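You operate a simulated robot arm through the tools that you are given. There is no shell and no other tool. Be economical: measure what you need, move in short steps, check, and stop when the job is done.

The job below is to be done with a simulated two-armed robot. You get a single attempt, and the scene is never put back.

Task
Pipe four dots of cream round the edge of the brown cupcake.
Fine: use the piping press; one press of the yellow button between dots, three in all; leave the cupcake on the turntable and the sliding board out.

The check looks at the end state, three seconds after you hand in, the way a careful person would. Anything else that was tipped, shoved, dropped, spilled or broken makes it a failure.

Robot
Two 7-joint arms with two-finger parallel grippers on one trunk, on a base that drives. Base frame: it is fixed to the floor where the robot stands at the start and does not move with it; the origin is under the middle of the robot, x ahead of it, y to its left, z up. Units: mm, degrees, N and s.
The left shoulder is at the start at [20, 138, 1225], the right one opposite. With the tool pointing down near the work surface each hand reaches from about 100 to 460 mm from the robot's upright axis, wherever it stands, measured 20 degrees to its own side. Places, roughly: black rocker switch [600, -100, 800]; cream sliding board [600, 0, 800]; drip plate [800, 0, 800]; hollow of the turntable on the sliding board [700, 0, 800]; press lever [800, -100, 900]; turntable on the sliding board [700, 0, 800]; yellow button [700, -100, 800]. Payload 1.57 kg a hand.
The TCP of each hand is the grasp point between the finger pads, 30 mm short of the fingertips. In the tool frame z runs along the fingers and y along their closing line. The gripper opens to 80 mm. The fingers are 17 mm wide and 12 mm thick; the gripper's body (40 by 82 mm) begins 80 mm behind the TCP.
Orientation is told as [roll, pitch, yaw] about the base's x, y, z axes, in that order, counted from this pose: with the fingers straight down and closing along the base's y, the tool's x points along the base's -x, its y along +y and its z along -z.

Tools
- The arms move only by the tool jog_arm. It takes "left_targets", "right_targets" or both (then of equal length, played together; a hand with none holds still); each is a list that holds one entry, the list of rows, each a list of 7 numbers: the shift along the tool's x, y, z in units of 500 mm (1.0 is 500 mm), then the turn, a rotation vector about the tool's x, y, z in units of 180 degrees (1.0 is 180 degrees), then the finger opening in m, from 0 to 0.08. In form: [[[tx, ty, tz, rx, ry, rz, jaw], ...]]. A call has 1 to 12 rows; each row is the pose to reach, as a shift and turn from the pose commanded when the call began, along the tool's axes at that moment. A call with a number of a shift or a turn outside -1 to 1 is refused whole. Rows are played at 5 a second. More than 50 mm and 8.6 degrees between two rows, or a gripper value outside its range, and nothing of the call is played. A pose out of reach is approached as far as the arm can. The call stops where the force on the tool passes 40 N (or 10 N more than at its start, if that is more) or the arm is blocked; 0.2 s more then pass. The fingers move at their own pace (about 45 mm/s each) and stop on an object; they squeeze with about 20 N. The grip force told is the motor's: it shows also when the fingers shut on nothing. Time passes only in rows, and 0.2 s behind the last, so rows that repeat a pose let the fingers close. The reply holds the time, the measured pose of the TCP, the force on the tool along the base axes, the opening and the grip force, in the units named above and with some noise, with the torque about the TCP (base axes, N m) and any sound that the robot's microphone picked up.
- Cameras (640 x 400 px; columns grow to the right, rows downward): "scene" is now at [193, 1.8, 1145.5]; the picture's right is [-0.00, -1.00, 0.00], its down [-0.19, 0.00, -0.98] and it looks along [0.98, -0.00, -0.19] (base axes); focal length 214 px, centre (320, 200). "left" rides on the left gripper at [72, 7, -122] in its tool frame; the picture's right is [-0.09, 1.00, 0.00], its down [-0.84, -0.08, -0.54] and it looks along [-0.54, -0.05, 0.84] (tool axes); focal length 238 px, centre (320, 200). "right" rides on the right gripper at [72, -7, -122] in its tool frame; the picture's right is [0.09, 1.00, 0.00], its down [-0.84, 0.08, -0.54] and it looks along [-0.54, 0.05, 0.84] (tool axes); focal length 238 px, centre (320, 200). There is no depth. A picture from a camera that has moved, and an enlarged one, comes with that camera's place and axes in the base frame and with its lens.
- snapshot(camera): a new picture of that camera. It takes no simulated time.
- lift_body(by): slides the trunk up (or, below 0, down) by that many mm; the arms and the scene camera ride with it, the base frame stays. It gives what a move gives, with no picture.
- roll_base(legs): drives the robot by 1 to 6 legs, each [ahead, left, turn to the left] in mm, mm and degrees, along the robot's own axes; the way and the turn of a leg run together, so that a leg with both is an arc; at most 1500 mm and 180 degrees a leg. The arms and the cameras ride along, it lands a little off, and it stops where it bumps. It gives what a move gives.
- head_to(pan, tilt): turns the head with the scene camera to pan (to the left, within 60 degrees either way) and tilt (down, from -29 to 69), counted from straight ahead of the robot. It gives what a move gives.
- zoom(camera, box): a new picture of the part [left, top, right, bottom] of that camera's present view, enlarged. It takes no simulated time.
- job_done(): hands the job in; it is judged then, once.

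Work in short steps. Places have to be worked out from the pictures, the camera data and where the tool is seen: move nearer, look again, correct. Check each grasp and each placing, and mend what went wrong. You have 120 turns and 100 pictures in all, those below and enlarged ones among them. Open the grippers and draw the arms clear of the work before you hand the job in, unless the task says otherwise; then end with one line.

The tools are called after "Call:" as name(argument=value, ...) on one line, values as JSON. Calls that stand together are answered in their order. jog_arm: Moves the arms, as the interface text tells. Its arguments: {"type":"object","properties":{"left_targets":{"type":"array"},"right_targets":{"type":"array"}},"required":[]} The other tools are called the same way: lift_body (by) slides the trunk up or down; roll_base (legs) drives the base; head_to (pan, tilt) turns the head that bears the scene camera; snapshot (camera) takes a picture; zoom (camera, box) takes an enlarged picture of a part of a camera's view; job_done () hands the job in.

At the start:

```text
t: 0.0
left_position: [303.0, 127.9, 1109.6]
left_ee_rot: [0.1, 23.1, 0.6]
left_ft_force: [0.3, 0.1, -0.9]
left_wrist_torque: [0.0, 0.01, 0.0]
left_finger_gap: 80.0
left_gripper_force: 0.1
right_position: [326.7, -159.5, 1099.2]
right_ee_rot: [0.1, 23.2, -0.6]
right_ft_force: [0.5, 0.4, -0.4]
right_wrist_torque: [0.0, 0.03, -0.01]
right_finger_gap: 80.1
right_gripper_force: 0.0
trunk travel left (down, up): [-600.0, 640.0]
robot x, y, heading: [-4.0, -2.2, -0.1]
head pan, tilt: [-0.2, 10.9]
```

scene: 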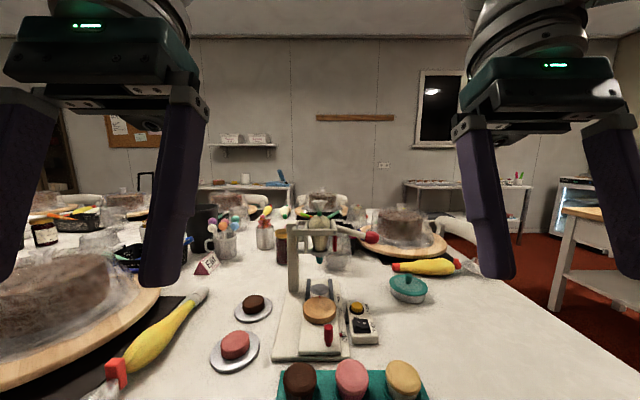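
right: 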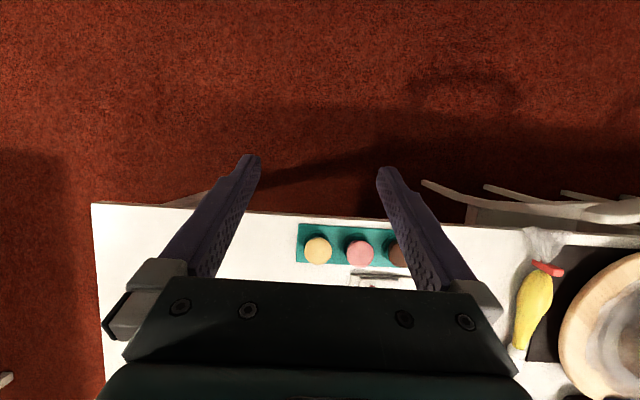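
left: 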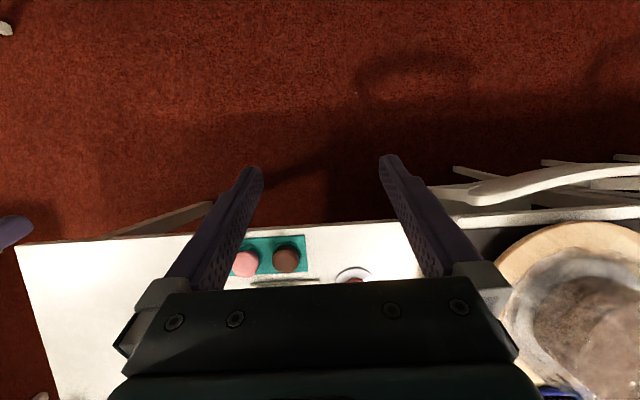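

The scene shows the press with a sliding board, a tan disc on the turntable, and a rack of three cupcakes in front. I'll zoom for details.

Call:
zoom(camera="scene", box=[200, 200, 440, 400])

Call:
head_to(pan=0, tilt=40)

Call:
snapshot(camera="scene")

```text
2.00 times, centred on (320, 300) of scene
camera zoom: at [193.0, 1.8, 1145.5], right [0.0, -1.0, 0.0], down [-0.19, 0.0, -0.98], along [0.98, 0.0, -0.19], focal length 429 px, centre (320, 0)
```

zoom: 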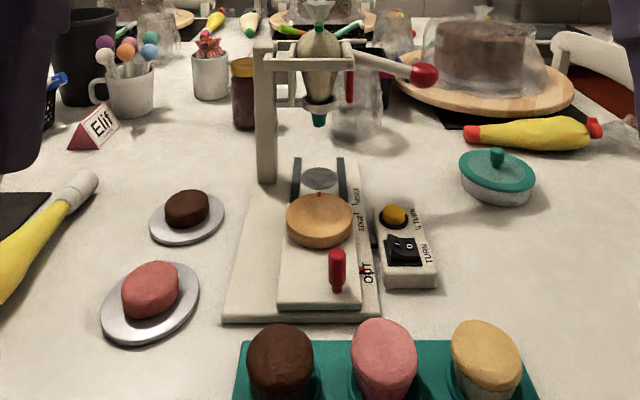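

```text
t: 0.9
left_position: [303.7, 127.1, 1109.7]
left_ee_rot: [0.2, 23.3, 0.6]
left_ft_force: [-0.2, -0.5, 0.7]
left_wrist_torque: [0.01, 0.02, 0.0]
left_finger_gap: 80.2
left_gripper_force: 0.0
right_position: [326.4, -159.7, 1100.0]
right_ee_rot: [0.1, 23.3, -0.6]
right_ft_force: [0.2, 0.3, 1.1]
right_wrist_torque: [-0.02, -0.02, 0.01]
right_finger_gap: 79.8
right_gripper_force: 0.1
trunk travel left (down, up): [-600.0, 640.0]
robot x, y, heading: [0.1, -1.3, -0.0]
head pan, tilt: [0.0, 40.0]
```

```text
95 pictures are left
camera scene: at [184.9, 2.1, 1099.3], right [0.0, -1.0, 0.0], down [-0.64, 0.0, -0.77], along [0.77, 0.0, -0.64], focal length 214 px, centre (320, 200)
```

scene: 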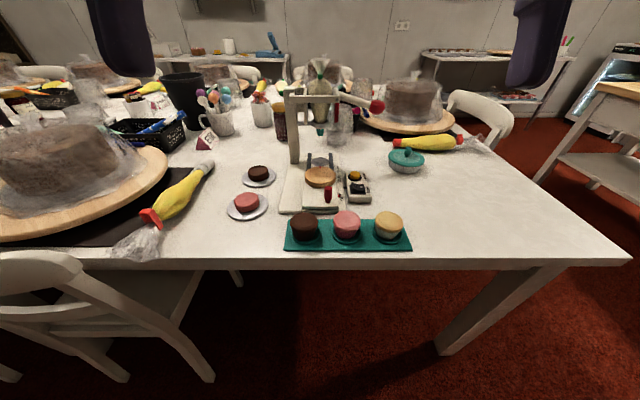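

Call:
zoom(camera="scene", box=[270, 140, 390, 215])

Call:
zoom(camera="scene", box=[270, 50, 430, 150])

Call:
zoom(camera="scene", box=[270, 180, 430, 280])

```text
5.33 times, centred on (330, 178) of scene
camera zoom: at [184.9, 2.1, 1099.3], right [0.0, -1.0, 0.0], down [-0.64, 0.0, -0.77], along [0.77, 0.0, -0.64], focal length 1144 px, centre (267, 320)
```

zoom: 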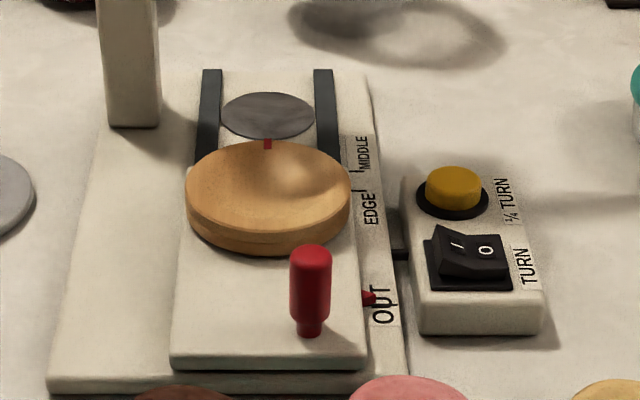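

```text
4.00 times, centred on (350, 100) of scene
camera zoom: at [184.9, 2.1, 1099.3], right [0.0, -1.0, 0.0], down [-0.64, 0.0, -0.77], along [0.77, 0.0, -0.64], focal length 858 px, centre (200, 600)
```

zoom: 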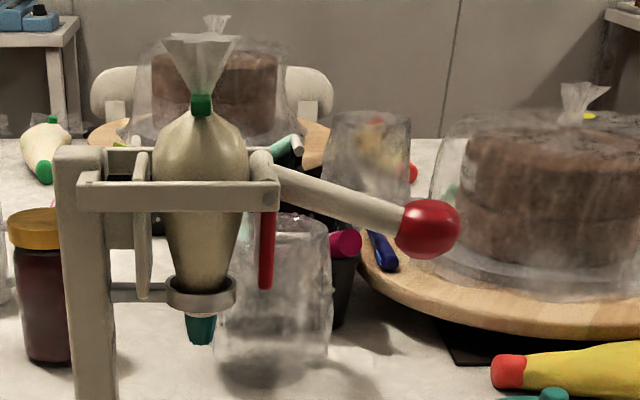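

```text
4.00 times, centred on (350, 230) of scene
camera zoom: at [184.9, 2.1, 1099.3], right [0.0, -1.0, 0.0], down [-0.64, 0.0, -0.77], along [0.77, 0.0, -0.64], focal length 858 px, centre (200, 80)
```

zoom: 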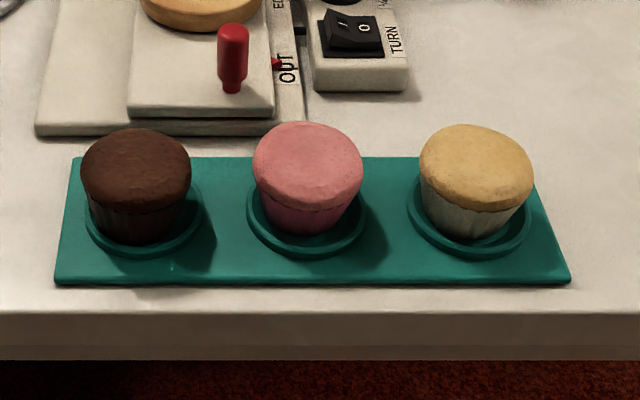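

The cupcakes sit in the tray near the table's edge; the board is at OUT. The gap under the table looks free of legs, so I drive ahead some to bring the work into reach.

Call:
roll_base(legs=[[200, 0, 0]])

Call:
head_to(pan=0, tilt=55)

Call:
snapshot(camera="scene")

Call:
snapshot(camera="left")

```text
t: 2.5
left_position: [501.4, 127.2, 1108.9]
left_ee_rot: [0.2, 23.1, 0.6]
left_ft_force: [0.7, 0.2, -0.6]
left_wrist_torque: [0.0, 0.0, -0.01]
left_finger_gap: 79.9
left_gripper_force: 0.1
right_position: [525.6, -160.0, 1098.5]
right_ee_rot: [0.0, 23.4, -0.7]
right_ft_force: [0.2, 0.0, 0.2]
right_wrist_torque: [0.0, -0.01, -0.02]
right_finger_gap: 80.0
right_gripper_force: 0.0
trunk travel left (down, up): [-600.0, 640.0]
robot x, y, heading: [196.0, -0.4, -0.0]
head pan, tilt: [0.0, 40.0]
```

```text
t: 3.3
left_position: [503.0, 127.5, 1108.2]
left_ee_rot: [0.3, 23.3, 0.5]
left_ft_force: [-0.3, 0.4, 0.8]
left_wrist_torque: [-0.02, 0.02, -0.03]
left_finger_gap: 79.9
left_gripper_force: 0.0
right_position: [526.0, -159.8, 1098.0]
right_ee_rot: [0.0, 23.3, -0.7]
right_ft_force: [-0.1, 0.3, 0.5]
right_wrist_torque: [0.03, 0.01, -0.01]
right_finger_gap: 80.1
right_gripper_force: 0.0
trunk travel left (down, up): [-600.0, 640.0]
robot x, y, heading: [196.9, -1.2, 0.1]
head pan, tilt: [0.0, 55.0]
```

```text
91 pictures are left
camera scene: at [370.6, 1.9, 1078.6], right [0.0, -1.0, 0.0], down [-0.82, 0.0, -0.57], along [0.57, 0.0, -0.82], focal length 214 px, centre (320, 200)
```

scene: 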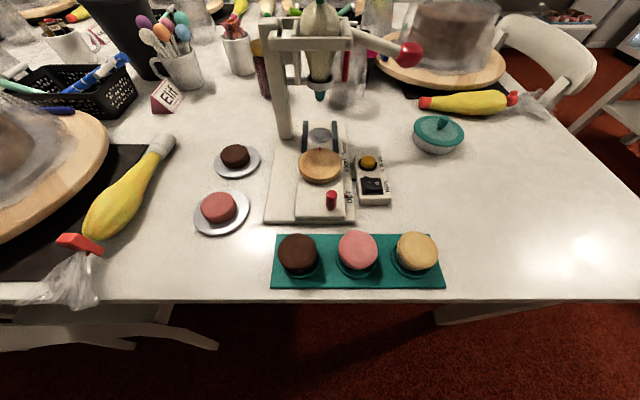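

```text
90 pictures are left
camera left: at [483.8, 133.8, 1248.1], right [0.08, 1.0, -0.03], down [0.98, -0.07, 0.17], along [0.16, -0.05, -0.99], focal length 238 px, centre (320, 200)
```

left: 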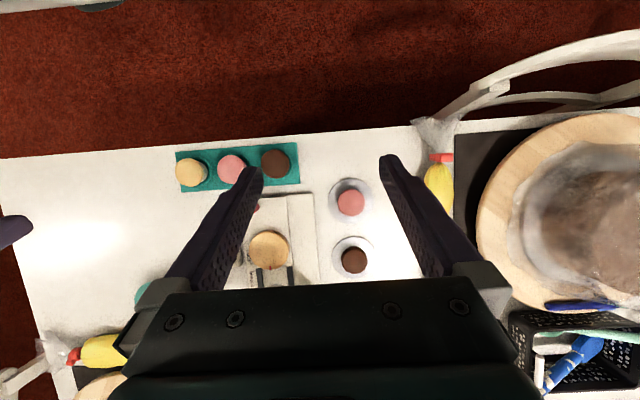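

Table top works out near z≈740–750, brown cupcake top near (481, 31, ~800), turntable near (648, 0, ~795). I bring the left hand upright above the brown cupcake.

Call:
jog_arm(left_targets=[[[-0.0207, -0.0315, 0.0666, 0, -0.0216, 0, 0.07], [-0.0415, -0.063, 0.1331, 0, -0.0431, 0, 0.07], [-0.0622, -0.0945, 0.1997, 0, -0.0647, 0, 0.07], [-0.0829, -0.126, 0.2663, 0, -0.0863, 0, 0.07], [-0.1037, -0.1575, 0.3328, 0, -0.1078, 0, 0.07], [-0.1244, -0.189, 0.3994, 0, -0.1294, 0, 0.07], [-0.1244, -0.189, 0.3994, 0, -0.1294, 0, 0.07]]])

Call:
snapshot(camera="left")

Call:
snapshot(camera="scene")

```text
t: 4.9
left_position: [480.9, 32.2, 900.2]
left_ee_rot: [0.1, -0.2, 0.5]
left_ft_force: [-0.2, 0.4, -1.1]
left_wrist_torque: [-0.04, 0.04, -0.01]
left_finger_gap: 69.9
left_gripper_force: 0.0
right_position: [526.2, -159.5, 1099.2]
right_ee_rot: [0.1, 23.3, -0.7]
right_ft_force: [-0.6, -0.8, 1.0]
right_wrist_torque: [0.02, -0.01, -0.01]
right_finger_gap: 80.1
right_gripper_force: 0.0
trunk travel left (down, up): [-600.0, 640.0]
robot x, y, heading: [198.7, 1.9, -0.0]
head pan, tilt: [0.0, 55.0]
```

```text
89 pictures are left
camera left: at [408.8, 39.1, 1020.7], right [0.08, 1.0, 0.0], down [0.84, -0.07, 0.54], along [0.54, -0.04, -0.84], focal length 238 px, centre (320, 200)
```

left: 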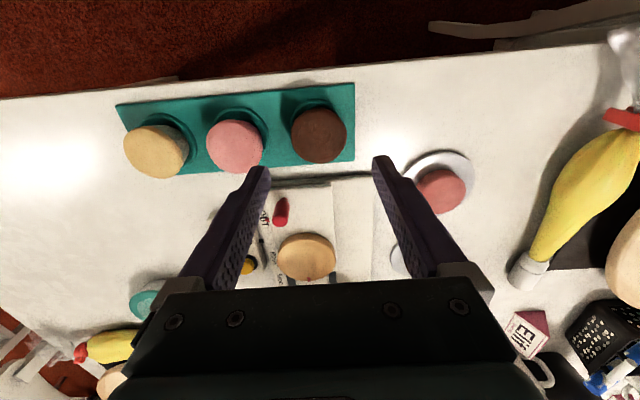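

```text
88 pictures are left
camera scene: at [370.6, 1.9, 1078.6], right [0.0, -1.0, 0.0], down [-0.82, 0.0, -0.57], along [0.57, 0.0, -0.82], focal length 214 px, centre (320, 200)
```

scene: 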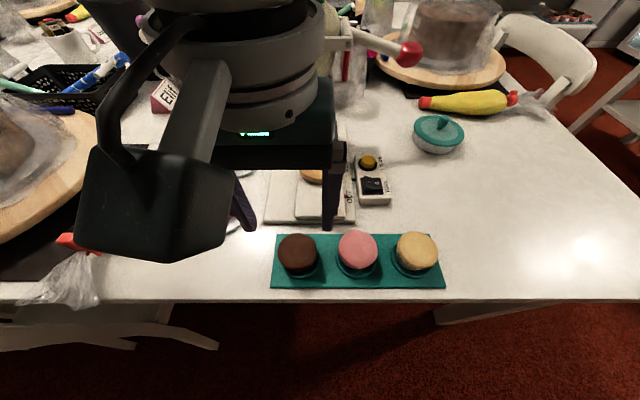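

Call:
zoom(camera="left", box=[240, 70, 400, 170])

Call:
zoom(camera="scene", box=[260, 210, 420, 310])

```text
4.00 times, centred on (320, 120) of left
camera zoom: at [408.8, 39.1, 1020.7], right [0.08, 1.0, 0.0], down [0.84, -0.07, 0.54], along [0.54, -0.04, -0.84], focal length 953 px, centre (320, 520)
```

zoom: 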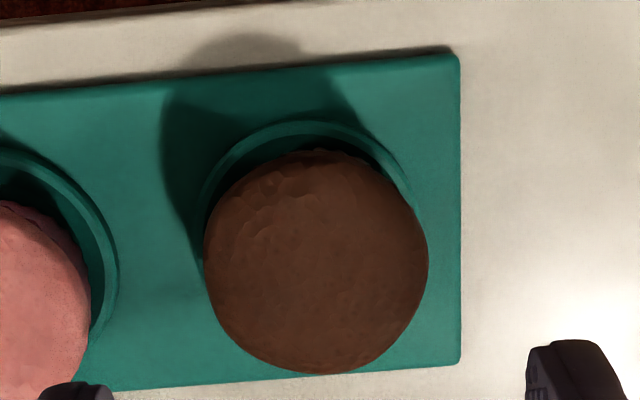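

```text
4.00 times, centred on (340, 260) of scene
camera zoom: at [370.6, 1.9, 1078.6], right [0.0, -1.0, 0.0], down [-0.82, 0.0, -0.57], along [0.57, 0.0, -0.82], focal length 858 px, centre (240, -40)
```

zoom: 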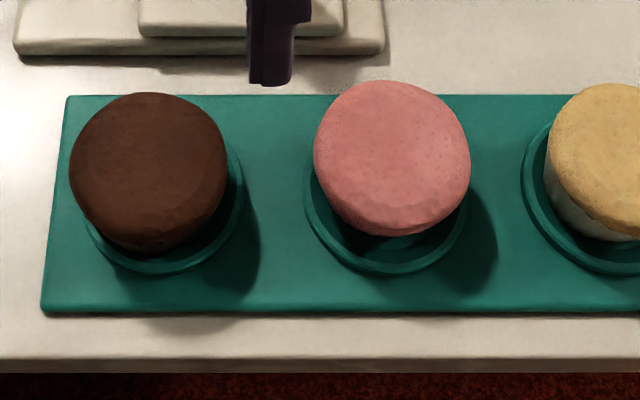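

Cupcake centre triangulates to (481, 33), cap diameter 54 mm. I descend 70 mm with the fingers straddling it, and look at the heights.

Call:
jog_arm(left_targets=[[[0, 0.002, 0.07, 0, 0, 0, 0.07], [0, 0.002, 0.14, 0, 0, 0, 0.07]]])

Call:
zoom(camera="left", box=[200, 40, 440, 190])

Call:
zoom(camera="scene", box=[240, 190, 400, 290])

```text
t: 5.5
left_position: [480.7, 34.5, 830.3]
left_ee_rot: [0.2, -0.1, 0.6]
left_ft_force: [-0.3, -0.3, 0.2]
left_wrist_torque: [-0.01, 0.04, 0.01]
left_finger_gap: 69.8
left_gripper_force: 0.1
right_position: [523.9, -159.3, 1097.1]
right_ee_rot: [-0.1, 23.3, -0.6]
right_ft_force: [-0.9, -0.5, -0.3]
right_wrist_torque: [0.0, 0.0, 0.0]
right_finger_gap: 80.1
right_gripper_force: 0.0
trunk travel left (down, up): [-600.0, 640.0]
robot x, y, heading: [198.2, 2.1, -0.1]
head pan, tilt: [0.0, 55.0]
```

```text
2.67 times, centred on (320, 115) of left
camera zoom: at [408.7, 40.4, 950.2], right [0.08, 1.0, 0.0], down [0.84, -0.07, 0.54], along [0.54, -0.04, -0.84], focal length 636 px, centre (320, 427)
```

zoom: 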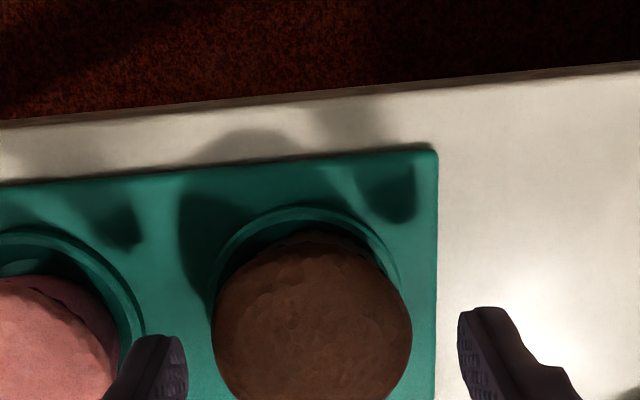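

```text
4.00 times, centred on (320, 240) of scene
camera zoom: at [370.4, 1.8, 1078.6], right [0.0, -1.0, 0.0], down [-0.82, 0.0, -0.57], along [0.57, 0.0, -0.82], focal length 858 px, centre (320, 40)
```

zoom: 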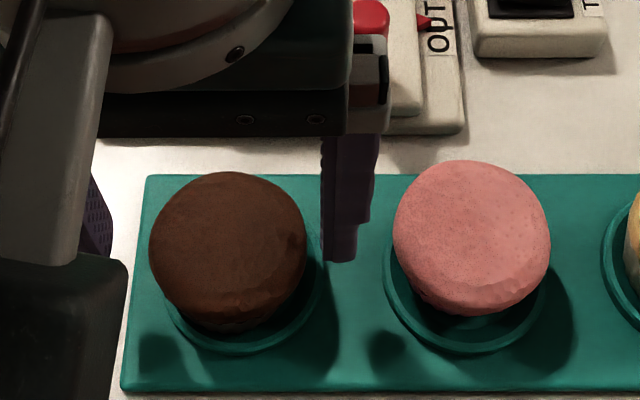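

Cap centre is near z≈788. I lower the TCP to 790 and close gently on the cap.

Call:
jog_arm(left_targets=[[[0, -0.002, 0.04, 0, 0, 0, 0.07], [0, -0.002, 0.08, 0, 0, 0, 0.07], [0, -0.002, 0.08, 0, 0, 0, 0.045], [0, -0.002, 0.08, 0, 0, 0, 0.045], [0, -0.002, 0.08, 0, 0, 0, 0.045]]])

Call:
zoom(camera="left", box=[200, 40, 440, 190])

Call:
zoom(camera="scene", box=[240, 190, 400, 290])

```text
t: 6.7
left_position: [480.4, 32.3, 791.3]
left_ee_rot: [-0.2, 0.0, 0.3]
left_ft_force: [-6.9, -1.3, 22.0]
left_wrist_torque: [-0.84, 0.08, -0.18]
left_finger_gap: 62.9
left_gripper_force: 10.0
right_position: [525.0, -160.1, 1099.1]
right_ee_rot: [-0.1, 23.3, -0.7]
right_ft_force: [0.1, -0.4, -0.5]
right_wrist_torque: [0.04, -0.01, 0.0]
right_finger_gap: 80.0
right_gripper_force: 0.1
trunk travel left (down, up): [-600.0, 640.0]
robot x, y, heading: [201.4, -1.4, 0.0]
head pan, tilt: [0.0, 55.0]
```

```text
2.67 times, centred on (320, 115) of left
camera zoom: at [408.3, 38.4, 912.7], right [0.09, 1.0, 0.0], down [0.84, -0.07, 0.54], along [0.54, -0.05, -0.84], focal length 636 px, centre (320, 427)
```

zoom: 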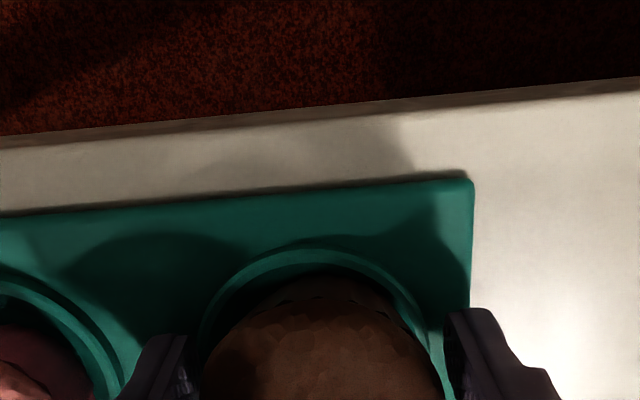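

```text
4.00 times, centred on (320, 240) of scene
camera zoom: at [370.3, 1.3, 1078.7], right [0.0, -1.0, 0.0], down [-0.82, 0.0, -0.57], along [0.57, 0.0, -0.82], focal length 858 px, centre (320, 40)
```

zoom: 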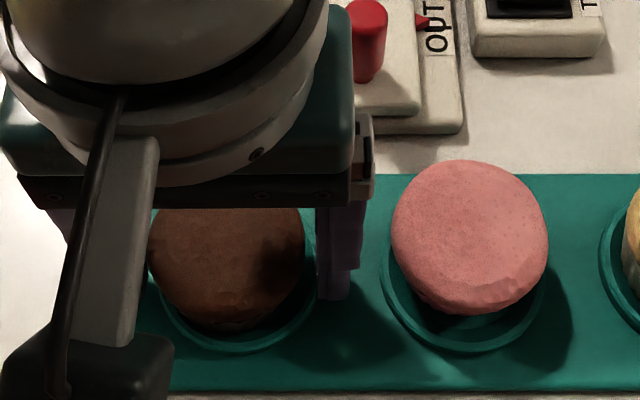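

Upward force 22 N and a gap of 63: the tips met the tray's ring. I open, raise 10 mm and close again.

Call:
jog_arm(left_targets=[[[0, 0, 0, 0, 0, 0, 0.07], [0, 0, -0.01, 0, 0, 0, 0.07], [0, 0, -0.02, 0, 0, 0, 0.07], [0, 0, -0.02, 0, 0, 0, 0.045], [0, 0, -0.02, 0, 0, 0, 0.045], [0, 0, -0.02, 0, 0, 0, 0.045]]])

Call:
zoom(camera="scene", box=[240, 190, 400, 290])

```text
t: 8.1
left_position: [481.6, 33.9, 799.6]
left_ee_rot: [0.2, -0.1, 0.5]
left_ft_force: [0.2, -0.8, -0.3]
left_wrist_torque: [0.01, 0.0, 0.01]
left_finger_gap: 54.4
left_gripper_force: 20.0
right_position: [525.0, -160.0, 1099.4]
right_ee_rot: [0.0, 23.2, -0.7]
right_ft_force: [-0.1, 0.3, -0.3]
right_wrist_torque: [-0.01, -0.01, 0.0]
right_finger_gap: 80.0
right_gripper_force: 0.2
trunk travel left (down, up): [-600.0, 640.0]
robot x, y, heading: [194.9, 2.5, 0.1]
head pan, tilt: [0.0, 55.0]
```

```text
4.00 times, centred on (320, 240) of scene
camera zoom: at [370.5, 1.8, 1078.6], right [0.0, -1.0, 0.0], down [-0.82, 0.0, -0.57], along [0.57, 0.0, -0.82], focal length 858 px, centre (320, 40)
```

zoom: 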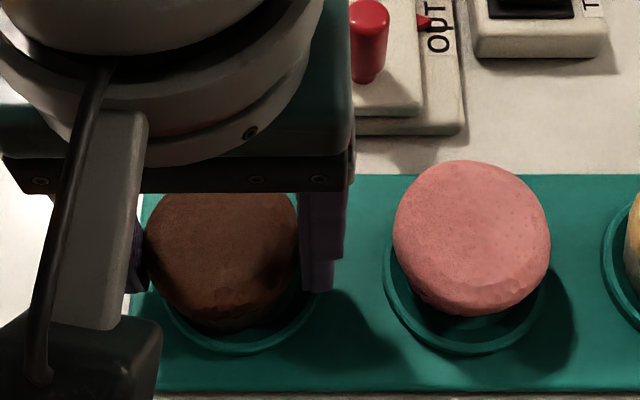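

Gripped at 54.4 mm with 20 N. I lift it 100 mm.

Call:
jog_arm(left_targets=[[[0, 0, -0.04, 0, 0, 0, 0.045], [0, 0, -0.1, 0, 0, 0, 0.045], [0, 0, -0.2, 0, 0, 0, 0.045], [0, 0, -0.2, 0, 0, 0, 0.045]]])

Call:
snapshot(camera="scene")

Call:
snapshot(camera="left")

```text
t: 9.1
left_position: [481.6, 34.1, 902.1]
left_ee_rot: [0.2, -0.1, 0.6]
left_ft_force: [0.2, -0.5, -0.6]
left_wrist_torque: [-0.02, 0.01, 0.02]
left_finger_gap: 54.4
left_gripper_force: 19.6
right_position: [525.3, -159.8, 1098.8]
right_ee_rot: [0.0, 23.3, -0.7]
right_ft_force: [0.4, -0.2, -0.2]
right_wrist_torque: [0.03, -0.02, 0.0]
right_finger_gap: 79.8
right_gripper_force: 0.1
trunk travel left (down, up): [-600.0, 640.0]
robot x, y, heading: [192.4, -0.2, -0.1]
head pan, tilt: [0.0, 55.0]
```

```text
80 pictures are left
camera scene: at [370.5, 1.9, 1078.6], right [0.0, -1.0, 0.0], down [-0.82, 0.0, -0.57], along [0.57, 0.0, -0.82], focal length 214 px, centre (320, 200)
```

scene: 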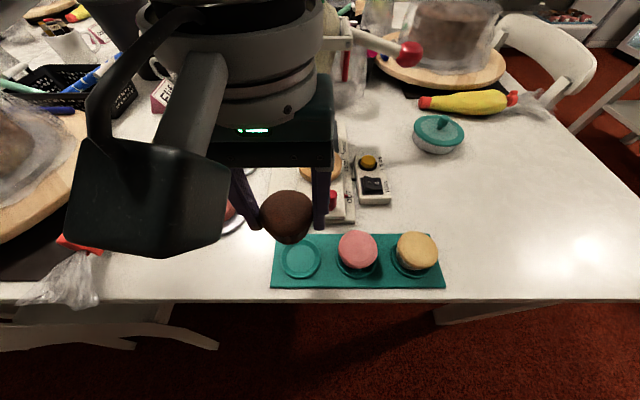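

```text
79 pictures are left
camera left: at [409.1, 39.6, 1022.5], right [0.08, 1.0, 0.0], down [0.84, -0.07, 0.54], along [0.54, -0.04, -0.84], focal length 238 px, centre (320, 200)
```

left: 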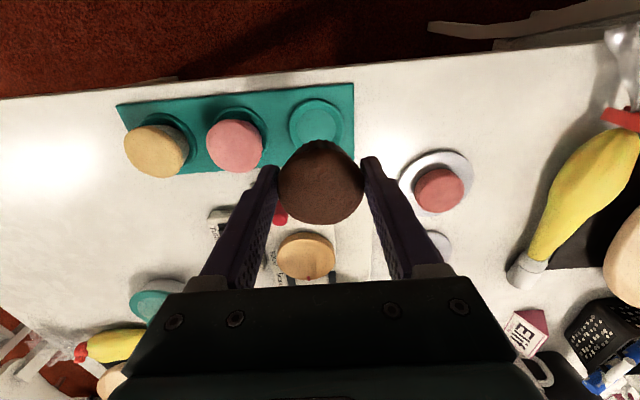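

Call:
zoom(camera="scene", box=[220, 160, 348, 240])

Call:
zoom(camera="left", box=[256, 120, 384, 200])

Call:
snapshot(camera="right")

```text
5.00 times, centred on (284, 200) of scene
camera zoom: at [370.5, 1.9, 1078.6], right [0.0, -1.0, 0.0], down [-0.82, 0.0, -0.57], along [0.57, 0.0, -0.82], focal length 1072 px, centre (500, 200)
```

zoom: 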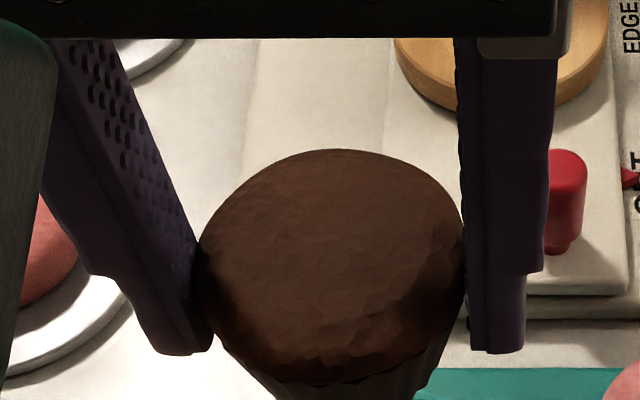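

```text
5.00 times, centred on (320, 160) of left
camera zoom: at [409.1, 39.6, 1022.5], right [0.08, 1.0, 0.0], down [0.84, -0.07, 0.54], along [0.54, -0.04, -0.84], focal length 1192 px, centre (320, 400)
```

zoom: 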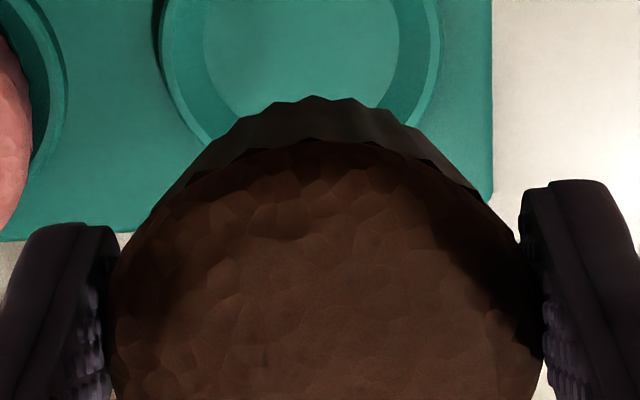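

```text
76 pictures are left
camera right: at [507.3, -165.4, 1239.5], right [-0.07, 1.0, 0.04], down [0.98, 0.07, 0.17], along [0.16, 0.05, -0.99], focal length 238 px, centre (320, 200)
```

right: 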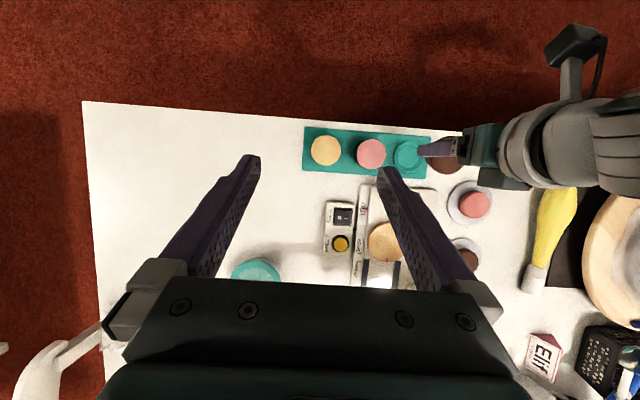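

Cupcake is upright in the grip, cap centre ~6 mm below the TCP. The lever ball triangulates to about (810, -157, 915), nozzle near (788, 0, 845). I drive ahead another 170 mm with the cupcake held above the board.

Call:
roll_base(legs=[[170, 0, 0]])

Call:
snapshot(camera="scene")

Call:
snapshot(camera="left")

Call:
snapshot(camera="right")

```text
t: 10.6
left_position: [650.8, 32.1, 901.1]
left_ee_rot: [0.1, 0.0, 0.6]
left_ft_force: [-0.2, 0.2, -0.8]
left_wrist_torque: [0.01, 0.0, -0.01]
left_finger_gap: 54.3
left_gripper_force: 20.1
right_position: [693.7, -159.2, 1098.2]
right_ee_rot: [0.0, 23.4, -0.8]
right_ft_force: [-0.4, 0.3, -0.1]
right_wrist_torque: [-0.02, -0.04, 0.01]
right_finger_gap: 79.9
right_gripper_force: 0.1
trunk travel left (down, up): [-600.0, 640.0]
robot x, y, heading: [368.6, -1.9, -0.3]
head pan, tilt: [0.0, 55.0]
```

```text
75 pictures are left
camera scene: at [539.6, 1.6, 1078.6], right [0.0, -1.0, 0.0], down [-0.82, 0.0, -0.57], along [0.57, 0.0, -0.82], focal length 214 px, centre (320, 200)
```

scene: 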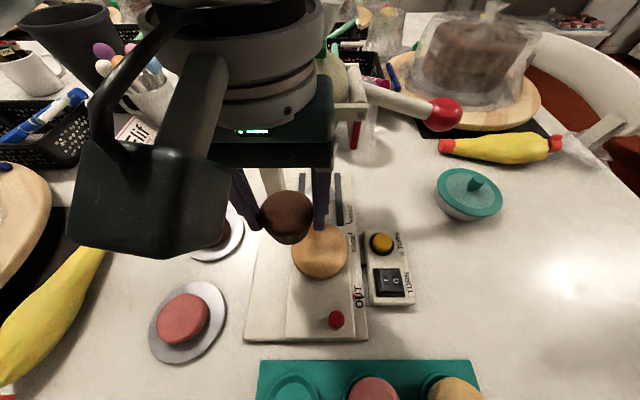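

```text
74 pictures are left
camera left: at [578.3, 39.2, 1022.0], right [0.08, 1.0, 0.0], down [0.84, -0.07, 0.54], along [0.54, -0.04, -0.84], focal length 238 px, centre (320, 200)
```

left: 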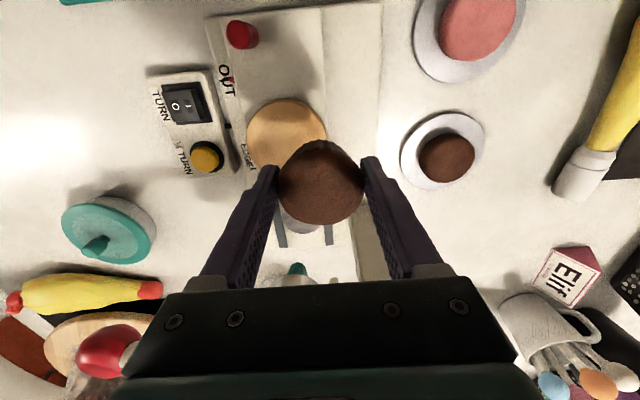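

```text
73 pictures are left
camera right: at [676.4, -165.8, 1239.6], right [-0.07, 1.0, 0.04], down [0.98, 0.07, 0.17], along [0.16, 0.05, -0.99], focal length 238 px, centre (320, 200)
```

right: 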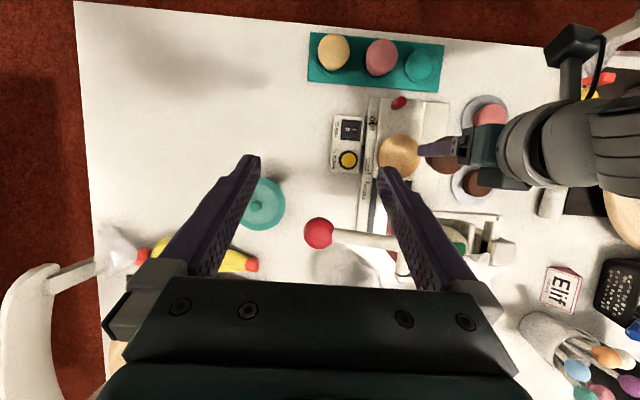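

Call:
zoom(camera="scene", box=[256, 210, 384, 290])

Call:
zoom(camera="left", box=[216, 80, 344, 160])

```text
5.00 times, centred on (320, 250) of scene
camera zoom: at [539.6, 1.6, 1078.6], right [0.0, -1.0, 0.0], down [-0.82, 0.0, -0.57], along [0.57, 0.0, -0.82], focal length 1072 px, centre (320, -50)
```

zoom: 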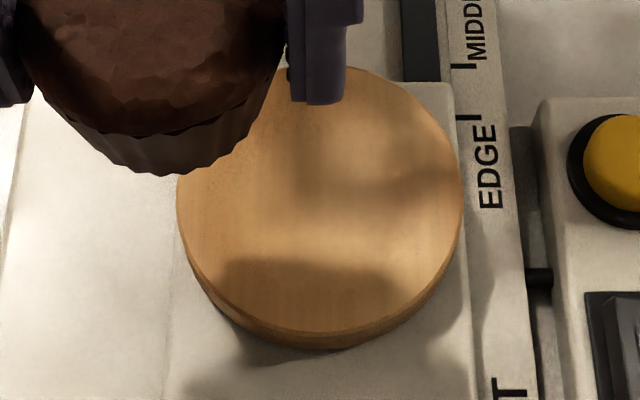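

```text
5.00 times, centred on (280, 120) of left
camera zoom: at [578.3, 39.2, 1022.0], right [0.08, 1.0, 0.0], down [0.84, -0.07, 0.54], along [0.54, -0.04, -0.84], focal length 1192 px, centre (520, 600)
```

zoom: 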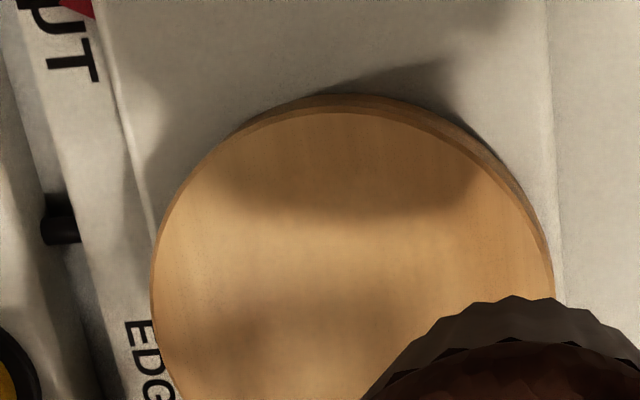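

Turntable centre ≈ (657, 0), top near z 780. I shift over it and descend part way.

Call:
jog_arm(left_targets=[[[-0.006, -0.032, 0.0, 0, 0, 0, 0.045], [-0.012, -0.064, 0.03, 0, 0, 0, 0.045], [-0.012, -0.064, 0.1, 0, 0, 0, 0.045], [-0.012, -0.064, 0.1, 0, 0, 0, 0.045]]])

Call:
zoom(camera="scene", box=[256, 210, 384, 290])

Call:
zoom(camera="left", box=[240, 80, 400, 180])

Call:
zoom(camera="right", box=[320, 90, 480, 190])

```text
t: 11.6
left_position: [657.3, 2.2, 848.5]
left_ee_rot: [0.2, -0.1, 0.6]
left_ft_force: [0.0, 0.3, -1.1]
left_wrist_torque: [0.02, -0.02, -0.01]
left_finger_gap: 54.2
left_gripper_force: 20.5
right_position: [692.9, -159.8, 1099.1]
right_ee_rot: [0.0, 23.4, -0.8]
right_ft_force: [0.1, 0.0, -0.1]
right_wrist_torque: [0.01, -0.02, -0.01]
right_finger_gap: 80.1
right_gripper_force: 0.1
trunk travel left (down, up): [-600.0, 640.0]
robot x, y, heading: [366.2, 0.1, -0.0]
head pan, tilt: [0.0, 55.0]
```

```text
5.00 times, centred on (320, 250) of scene
camera zoom: at [539.5, 1.6, 1078.6], right [0.0, -1.0, 0.0], down [-0.82, 0.0, -0.57], along [0.57, 0.0, -0.82], focal length 1072 px, centre (320, -50)
```

zoom: 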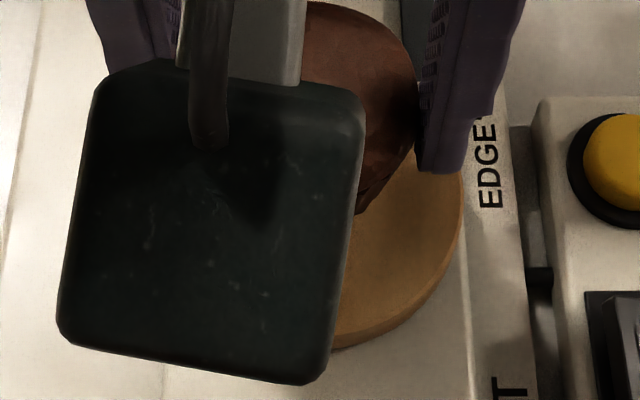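

```text
4.00 times, centred on (320, 130) of left
camera zoom: at [584.4, 8.1, 970.8], right [0.08, 1.0, 0.0], down [0.84, -0.07, 0.54], along [0.54, -0.04, -0.84], focal length 953 px, centre (320, 480)
```

zoom: 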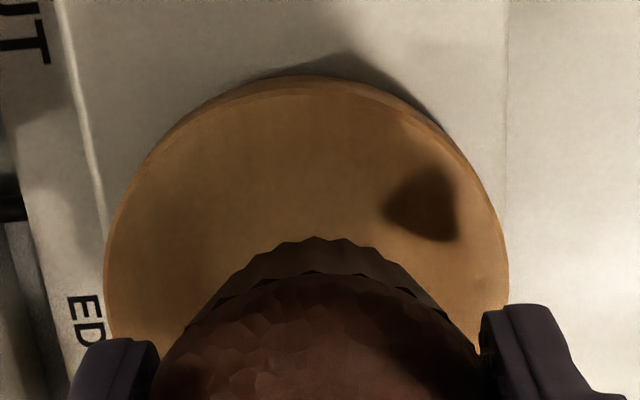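

```text
4.00 times, centred on (400, 140) of right
camera zoom: at [676.3, -165.8, 1239.4], right [-0.07, 1.0, 0.04], down [0.98, 0.07, 0.17], along [0.16, 0.05, -0.99], focal length 953 px, centre (0, 440)
```

zoom: 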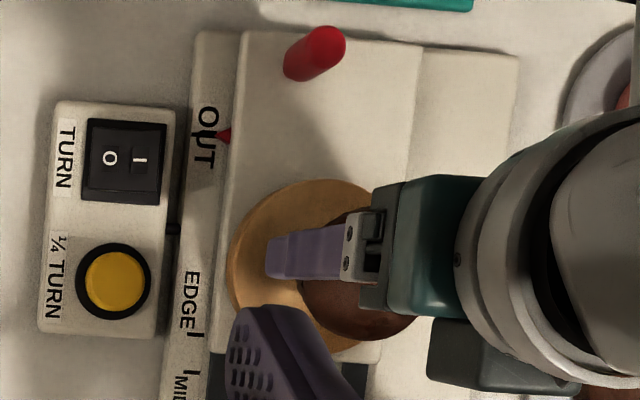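

Turntable centre re-measures at (658, 0). I nudge 2 mm right and descend 22 mm in small rows, watching the force.

Call:
jog_arm(left_targets=[[[0, -0.004, 0.0, 0, 0, 0, 0.045], [-0.001, -0.004, 0.016, 0, 0, 0, 0.045], [-0.001, -0.004, 0.032, 0, 0, 0, 0.045], [-0.001, -0.004, 0.044, 0, 0, 0, 0.045]]])

Call:
zoom(camera="left", box=[240, 80, 400, 180])

```text
t: 12.6
left_position: [657.4, -1.6, 829.1]
left_ee_rot: [0.3, 0.1, 0.6]
left_ft_force: [0.0, 0.0, -0.8]
left_wrist_torque: [-0.01, 0.06, 0.0]
left_finger_gap: 54.2
left_gripper_force: 20.3
right_position: [694.3, -159.2, 1099.0]
right_ee_rot: [0.1, 23.3, -0.8]
right_ft_force: [0.3, 0.1, 0.5]
right_wrist_torque: [0.02, -0.01, 0.02]
right_finger_gap: 80.0
right_gripper_force: 0.2
trunk travel left (down, up): [-600.0, 640.0]
robot x, y, heading: [369.3, -0.7, -0.1]
head pan, tilt: [0.0, 55.0]
```

```text
4.00 times, centred on (320, 130) of left
camera zoom: at [585.3, 5.6, 949.2], right [0.08, 1.0, 0.0], down [0.84, -0.07, 0.54], along [0.54, -0.04, -0.84], focal length 953 px, centre (320, 480)
```

zoom: 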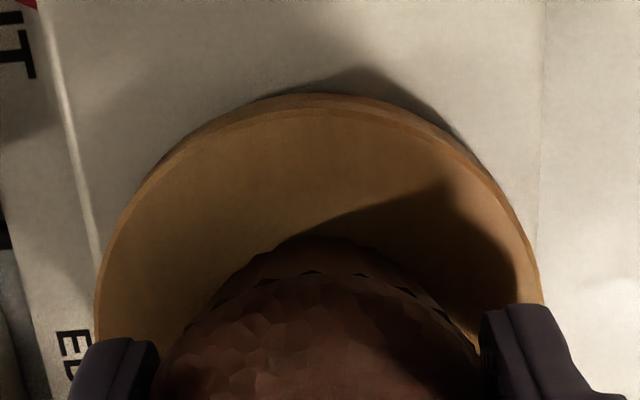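

Call:
jog_arm(left_targets=[[[0, 0.003, 0.008, 0, 0, 0, 0.045], [0, 0.003, 0.014, 0, 0, 0, 0.045], [0, 0.003, 0.02, 0, 0, 0, 0.045]]])

Call:
zoom(camera="left", box=[240, 80, 400, 180])

Call:
zoom(camera="right", box=[370, 120, 434, 160])

```text
t: 13.4
left_position: [660.1, 0.5, 819.5]
left_ee_rot: [-0.1, -0.1, 0.4]
left_ft_force: [-1.9, -0.6, 27.3]
left_wrist_torque: [-0.03, 0.13, -0.02]
left_finger_gap: 54.0
left_gripper_force: 20.3
right_position: [694.8, -159.9, 1099.2]
right_ee_rot: [0.0, 23.4, -0.7]
right_ft_force: [-0.4, 0.4, 0.5]
right_wrist_torque: [-0.02, 0.02, 0.0]
right_finger_gap: 80.1
right_gripper_force: 0.2
trunk travel left (down, up): [-600.0, 640.0]
robot x, y, heading: [368.7, -0.0, -0.3]
head pan, tilt: [0.0, 55.0]
```

```text
4.00 times, centred on (320, 130) of left
camera zoom: at [587.0, 6.3, 941.5], right [0.08, 1.0, 0.0], down [0.84, -0.07, 0.55], along [0.54, -0.05, -0.84], focal length 953 px, centre (320, 480)
```

zoom: 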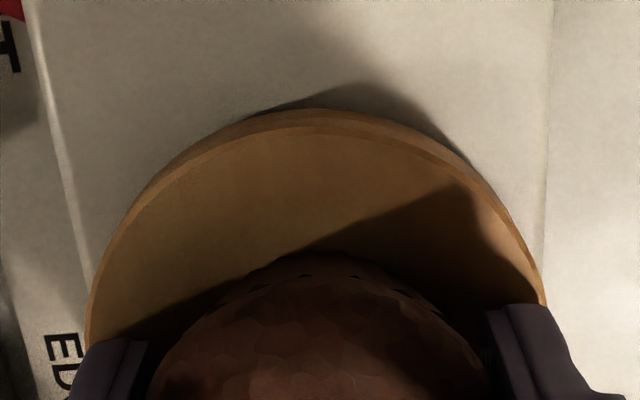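

```text
10.00 times, centred on (402, 140) of right
camera zoom: at [677.1, -165.9, 1240.2], right [-0.07, 1.0, 0.04], down [0.98, 0.07, 0.17], along [0.16, 0.05, -0.99], focal length 2384 px, centre (-500, 800)
```

zoom: 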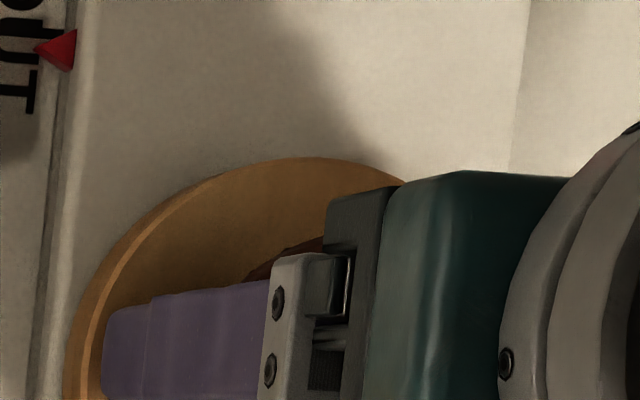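

Contact at 27 N. I ease up 2 mm, then open the fingers a little to see whether it stands.

Call:
jog_arm(left_targets=[[[0, 0, -0.004, 0, 0, 0, 0.045], [0, 0, -0.004, 0, 0, 0, 0.045], [0, 0, -0.004, 0, 0, 0, 0.056], [0, 0, -0.004, 0, 0, 0, 0.062], [0, 0, -0.004, 0, 0, 0, 0.07]]])

Call:
zoom(camera="left", box=[240, 80, 400, 180])

```text
t: 14.6
left_position: [658.6, 5.3, 821.2]
left_ee_rot: [0.3, 0.0, 0.5]
left_ft_force: [-0.8, 8.4, 19.5]
left_wrist_torque: [-0.53, 0.11, 0.05]
left_finger_gap: 62.3
left_gripper_force: 0.0
right_position: [694.8, -158.1, 1098.6]
right_ee_rot: [0.1, 23.2, -0.7]
right_ft_force: [-0.5, -0.2, 0.6]
right_wrist_torque: [0.02, 0.01, -0.03]
right_finger_gap: 79.9
right_gripper_force: 0.0
trunk travel left (down, up): [-600.0, 640.0]
robot x, y, heading: [368.0, 2.3, -0.1]
head pan, tilt: [0.0, 55.0]
```

```text
4.00 times, centred on (320, 130) of left
camera zoom: at [586.3, 9.3, 942.0], right [0.08, 1.0, 0.01], down [0.84, -0.07, 0.54], along [0.54, -0.04, -0.84], focal length 953 px, centre (320, 480)
```

zoom: 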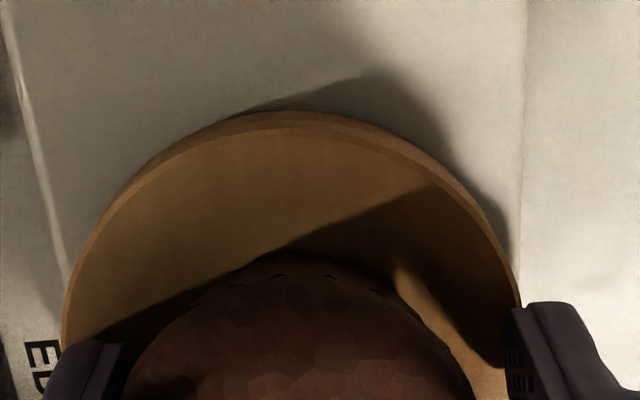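

The fingertips are touching the turntable. I raise 8 mm straight with this opening, then open the rest and lift away.

Call:
jog_arm(left_targets=[[[0, 0, -0.008, 0, 0, 0, 0.064], [0, 0, -0.016, 0, 0, 0, 0.068], [0, 0, -0.016, 0, 0, 0, 0.074], [0, 0, -0.016, 0, 0, 0, 0.074]]])

Call:
zoom(camera="left", box=[240, 80, 400, 180])

```text
t: 15.6
left_position: [657.1, 1.5, 829.7]
left_ee_rot: [0.2, 0.1, 0.5]
left_ft_force: [-0.5, -1.0, 0.3]
left_wrist_torque: [0.0, -0.02, 0.0]
left_finger_gap: 74.2
left_gripper_force: 0.2
right_position: [694.1, -159.4, 1099.1]
right_ee_rot: [0.0, 23.3, -0.7]
right_ft_force: [0.0, 0.3, -0.5]
right_wrist_torque: [-0.01, 0.01, 0.01]
right_finger_gap: 80.0
right_gripper_force: 0.1
trunk travel left (down, up): [-600.0, 640.0]
robot x, y, heading: [371.1, -3.7, 0.1]
head pan, tilt: [0.0, 55.0]
```

```text
4.00 times, centred on (320, 130) of left
camera zoom: at [584.8, 6.9, 949.9], right [0.08, 1.0, 0.0], down [0.84, -0.07, 0.54], along [0.54, -0.04, -0.84], focal length 953 px, centre (320, 480)
```

zoom: 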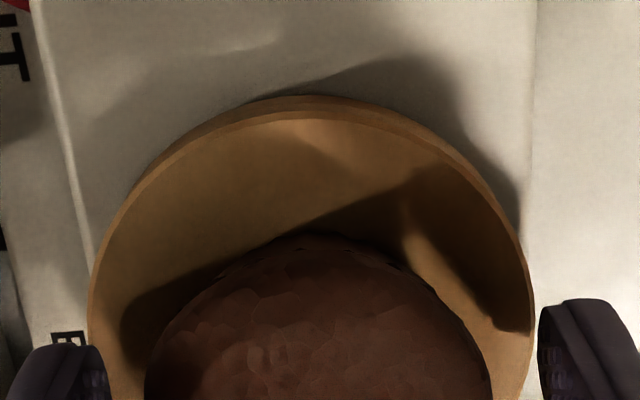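

Released and standing. I lift the left hand straight up, then move it aside to the left to see the cupcake.

Call:
jog_arm(left_targets=[[[0, 0, -0.08, 0, 0, 0, 0.074], [0, 0, -0.16, 0, 0, 0, 0.074], [0, 0, -0.22, 0, 0, 0, 0.074], [0.04, 0.08, -0.22, 0, 0, 0, 0.074], [0.08, 0.16, -0.22, 0, 0, 0, 0.074], [0.12, 0.24, -0.22, 0, 0, 0, 0.074]]])

Call:
snapshot(camera="scene")

Call:
zoom(camera="scene", box=[240, 190, 400, 290])

Call:
snapshot(camera="left")

```text
t: 17.0
left_position: [594.9, 120.2, 940.9]
left_ee_rot: [0.1, 0.0, 0.3]
left_ft_force: [0.1, 0.4, 0.3]
left_wrist_torque: [0.0, 0.02, 0.01]
left_finger_gap: 74.2
left_gripper_force: 0.1
right_position: [693.7, -158.6, 1098.9]
right_ee_rot: [0.0, 23.5, -0.7]
right_ft_force: [-0.6, -0.8, 0.5]
right_wrist_torque: [0.0, 0.0, 0.02]
right_finger_gap: 79.9
right_gripper_force: 0.0
trunk travel left (down, up): [-600.0, 640.0]
robot x, y, heading: [364.9, 1.4, -0.1]
head pan, tilt: [0.0, 55.0]
```

```text
62 pictures are left
camera scene: at [539.3, 1.9, 1078.5], right [0.0, -1.0, 0.0], down [-0.82, 0.0, -0.57], along [0.57, 0.0, -0.82], focal length 214 px, centre (320, 200)
```

scene: 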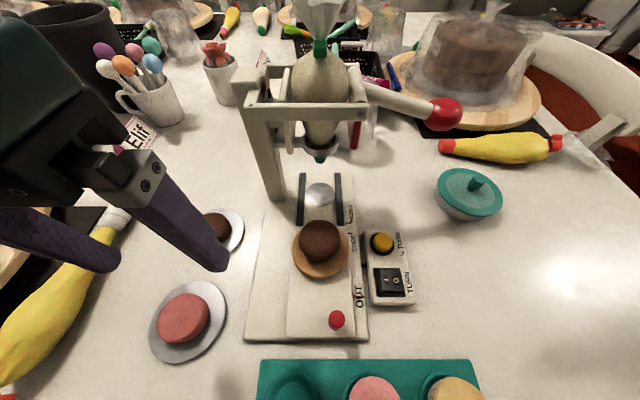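

```text
4.00 times, centred on (320, 240) of scene
camera zoom: at [539.3, 1.9, 1078.5], right [0.0, -1.0, 0.0], down [-0.82, 0.0, -0.57], along [0.57, 0.0, -0.82], focal length 858 px, centre (320, 40)
```

zoom: 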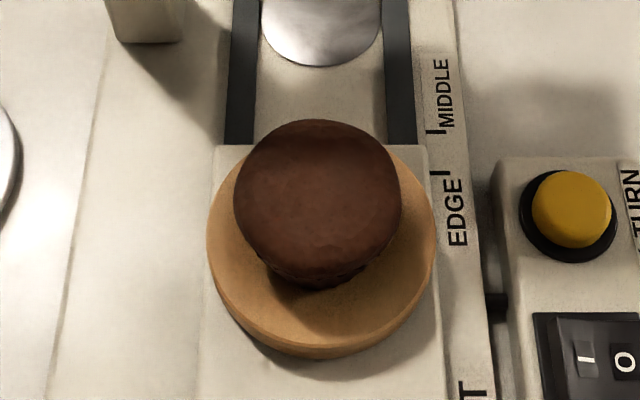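

```text
60 pictures are left
camera left: at [523.2, 126.2, 1061.9], right [0.08, 1.0, 0.0], down [0.84, -0.07, 0.54], along [0.54, -0.04, -0.84], focal length 238 px, centre (320, 200)
```

left: 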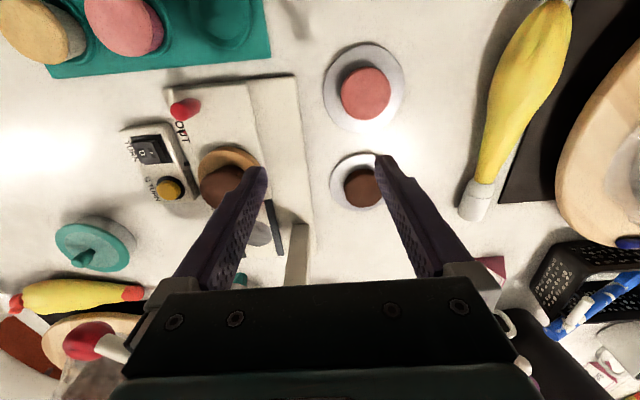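

The cupcake sits within ~1.5 mm of the turntable's centre and upright. The red knob is near (565, -18, top ~810); EDGE mark is ~94 mm further in than the pointer. I move the left hand above the knob.

Call:
jog_arm(left_targets=[[[0.015, -0.069, 0.02, 0, 0, 0, 0.05], [0.03, -0.138, 0.06, 0, 0, 0, 0.05], [0.045, -0.207, 0.11, 0, 0, 0, 0.05], [0.06, -0.276, 0.162, 0, 0, 0, 0.05], [0.06, -0.276, 0.162, 0, 0, 0, 0.05]]])

Call:
snapshot(camera="left")

Call:
zoom(camera="right", box=[320, 70, 480, 170])

```text
t: 17.5
left_position: [594.5, 79.2, 922.9]
left_ee_rot: [1.8, -0.6, 0.2]
left_ft_force: [3.6, 34.1, 19.0]
left_wrist_torque: [-5.18, 2.09, -2.58]
left_finger_gap: 50.0
left_gripper_force: 0.1
right_position: [695.5, -159.2, 1097.7]
right_ee_rot: [0.1, 23.4, -0.8]
right_ft_force: [0.3, 0.4, 0.5]
right_wrist_torque: [0.01, 0.04, -0.02]
right_finger_gap: 80.1
right_gripper_force: 0.0
trunk travel left (down, up): [-600.0, 640.0]
robot x, y, heading: [366.4, -1.4, 0.0]
head pan, tilt: [0.0, 55.0]
stopped in row 2 (left hand): the force on the tool passed its limit at 160 N (the readings are from after the stop); the commanded pose is now the measured one
```

```text
59 pictures are left
camera left: at [521.3, 81.6, 1042.2], right [0.09, 1.0, 0.03], down [0.83, -0.09, 0.55], along [0.55, -0.02, -0.84], focal length 238 px, centre (320, 200)
```

left: 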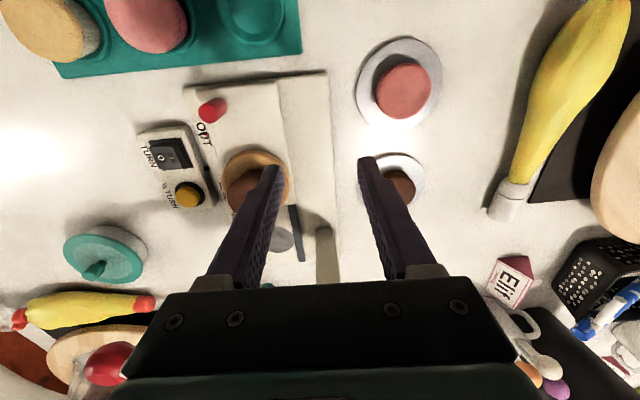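

```text
4.00 times, centred on (400, 120) of right
camera zoom: at [676.3, -165.6, 1239.3], right [-0.07, 1.0, 0.04], down [0.98, 0.07, 0.17], along [0.16, 0.05, -0.99], focal length 953 px, centre (0, 520)
```

zoom: 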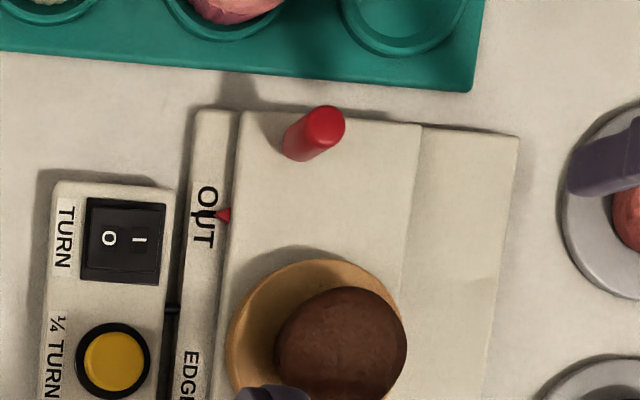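

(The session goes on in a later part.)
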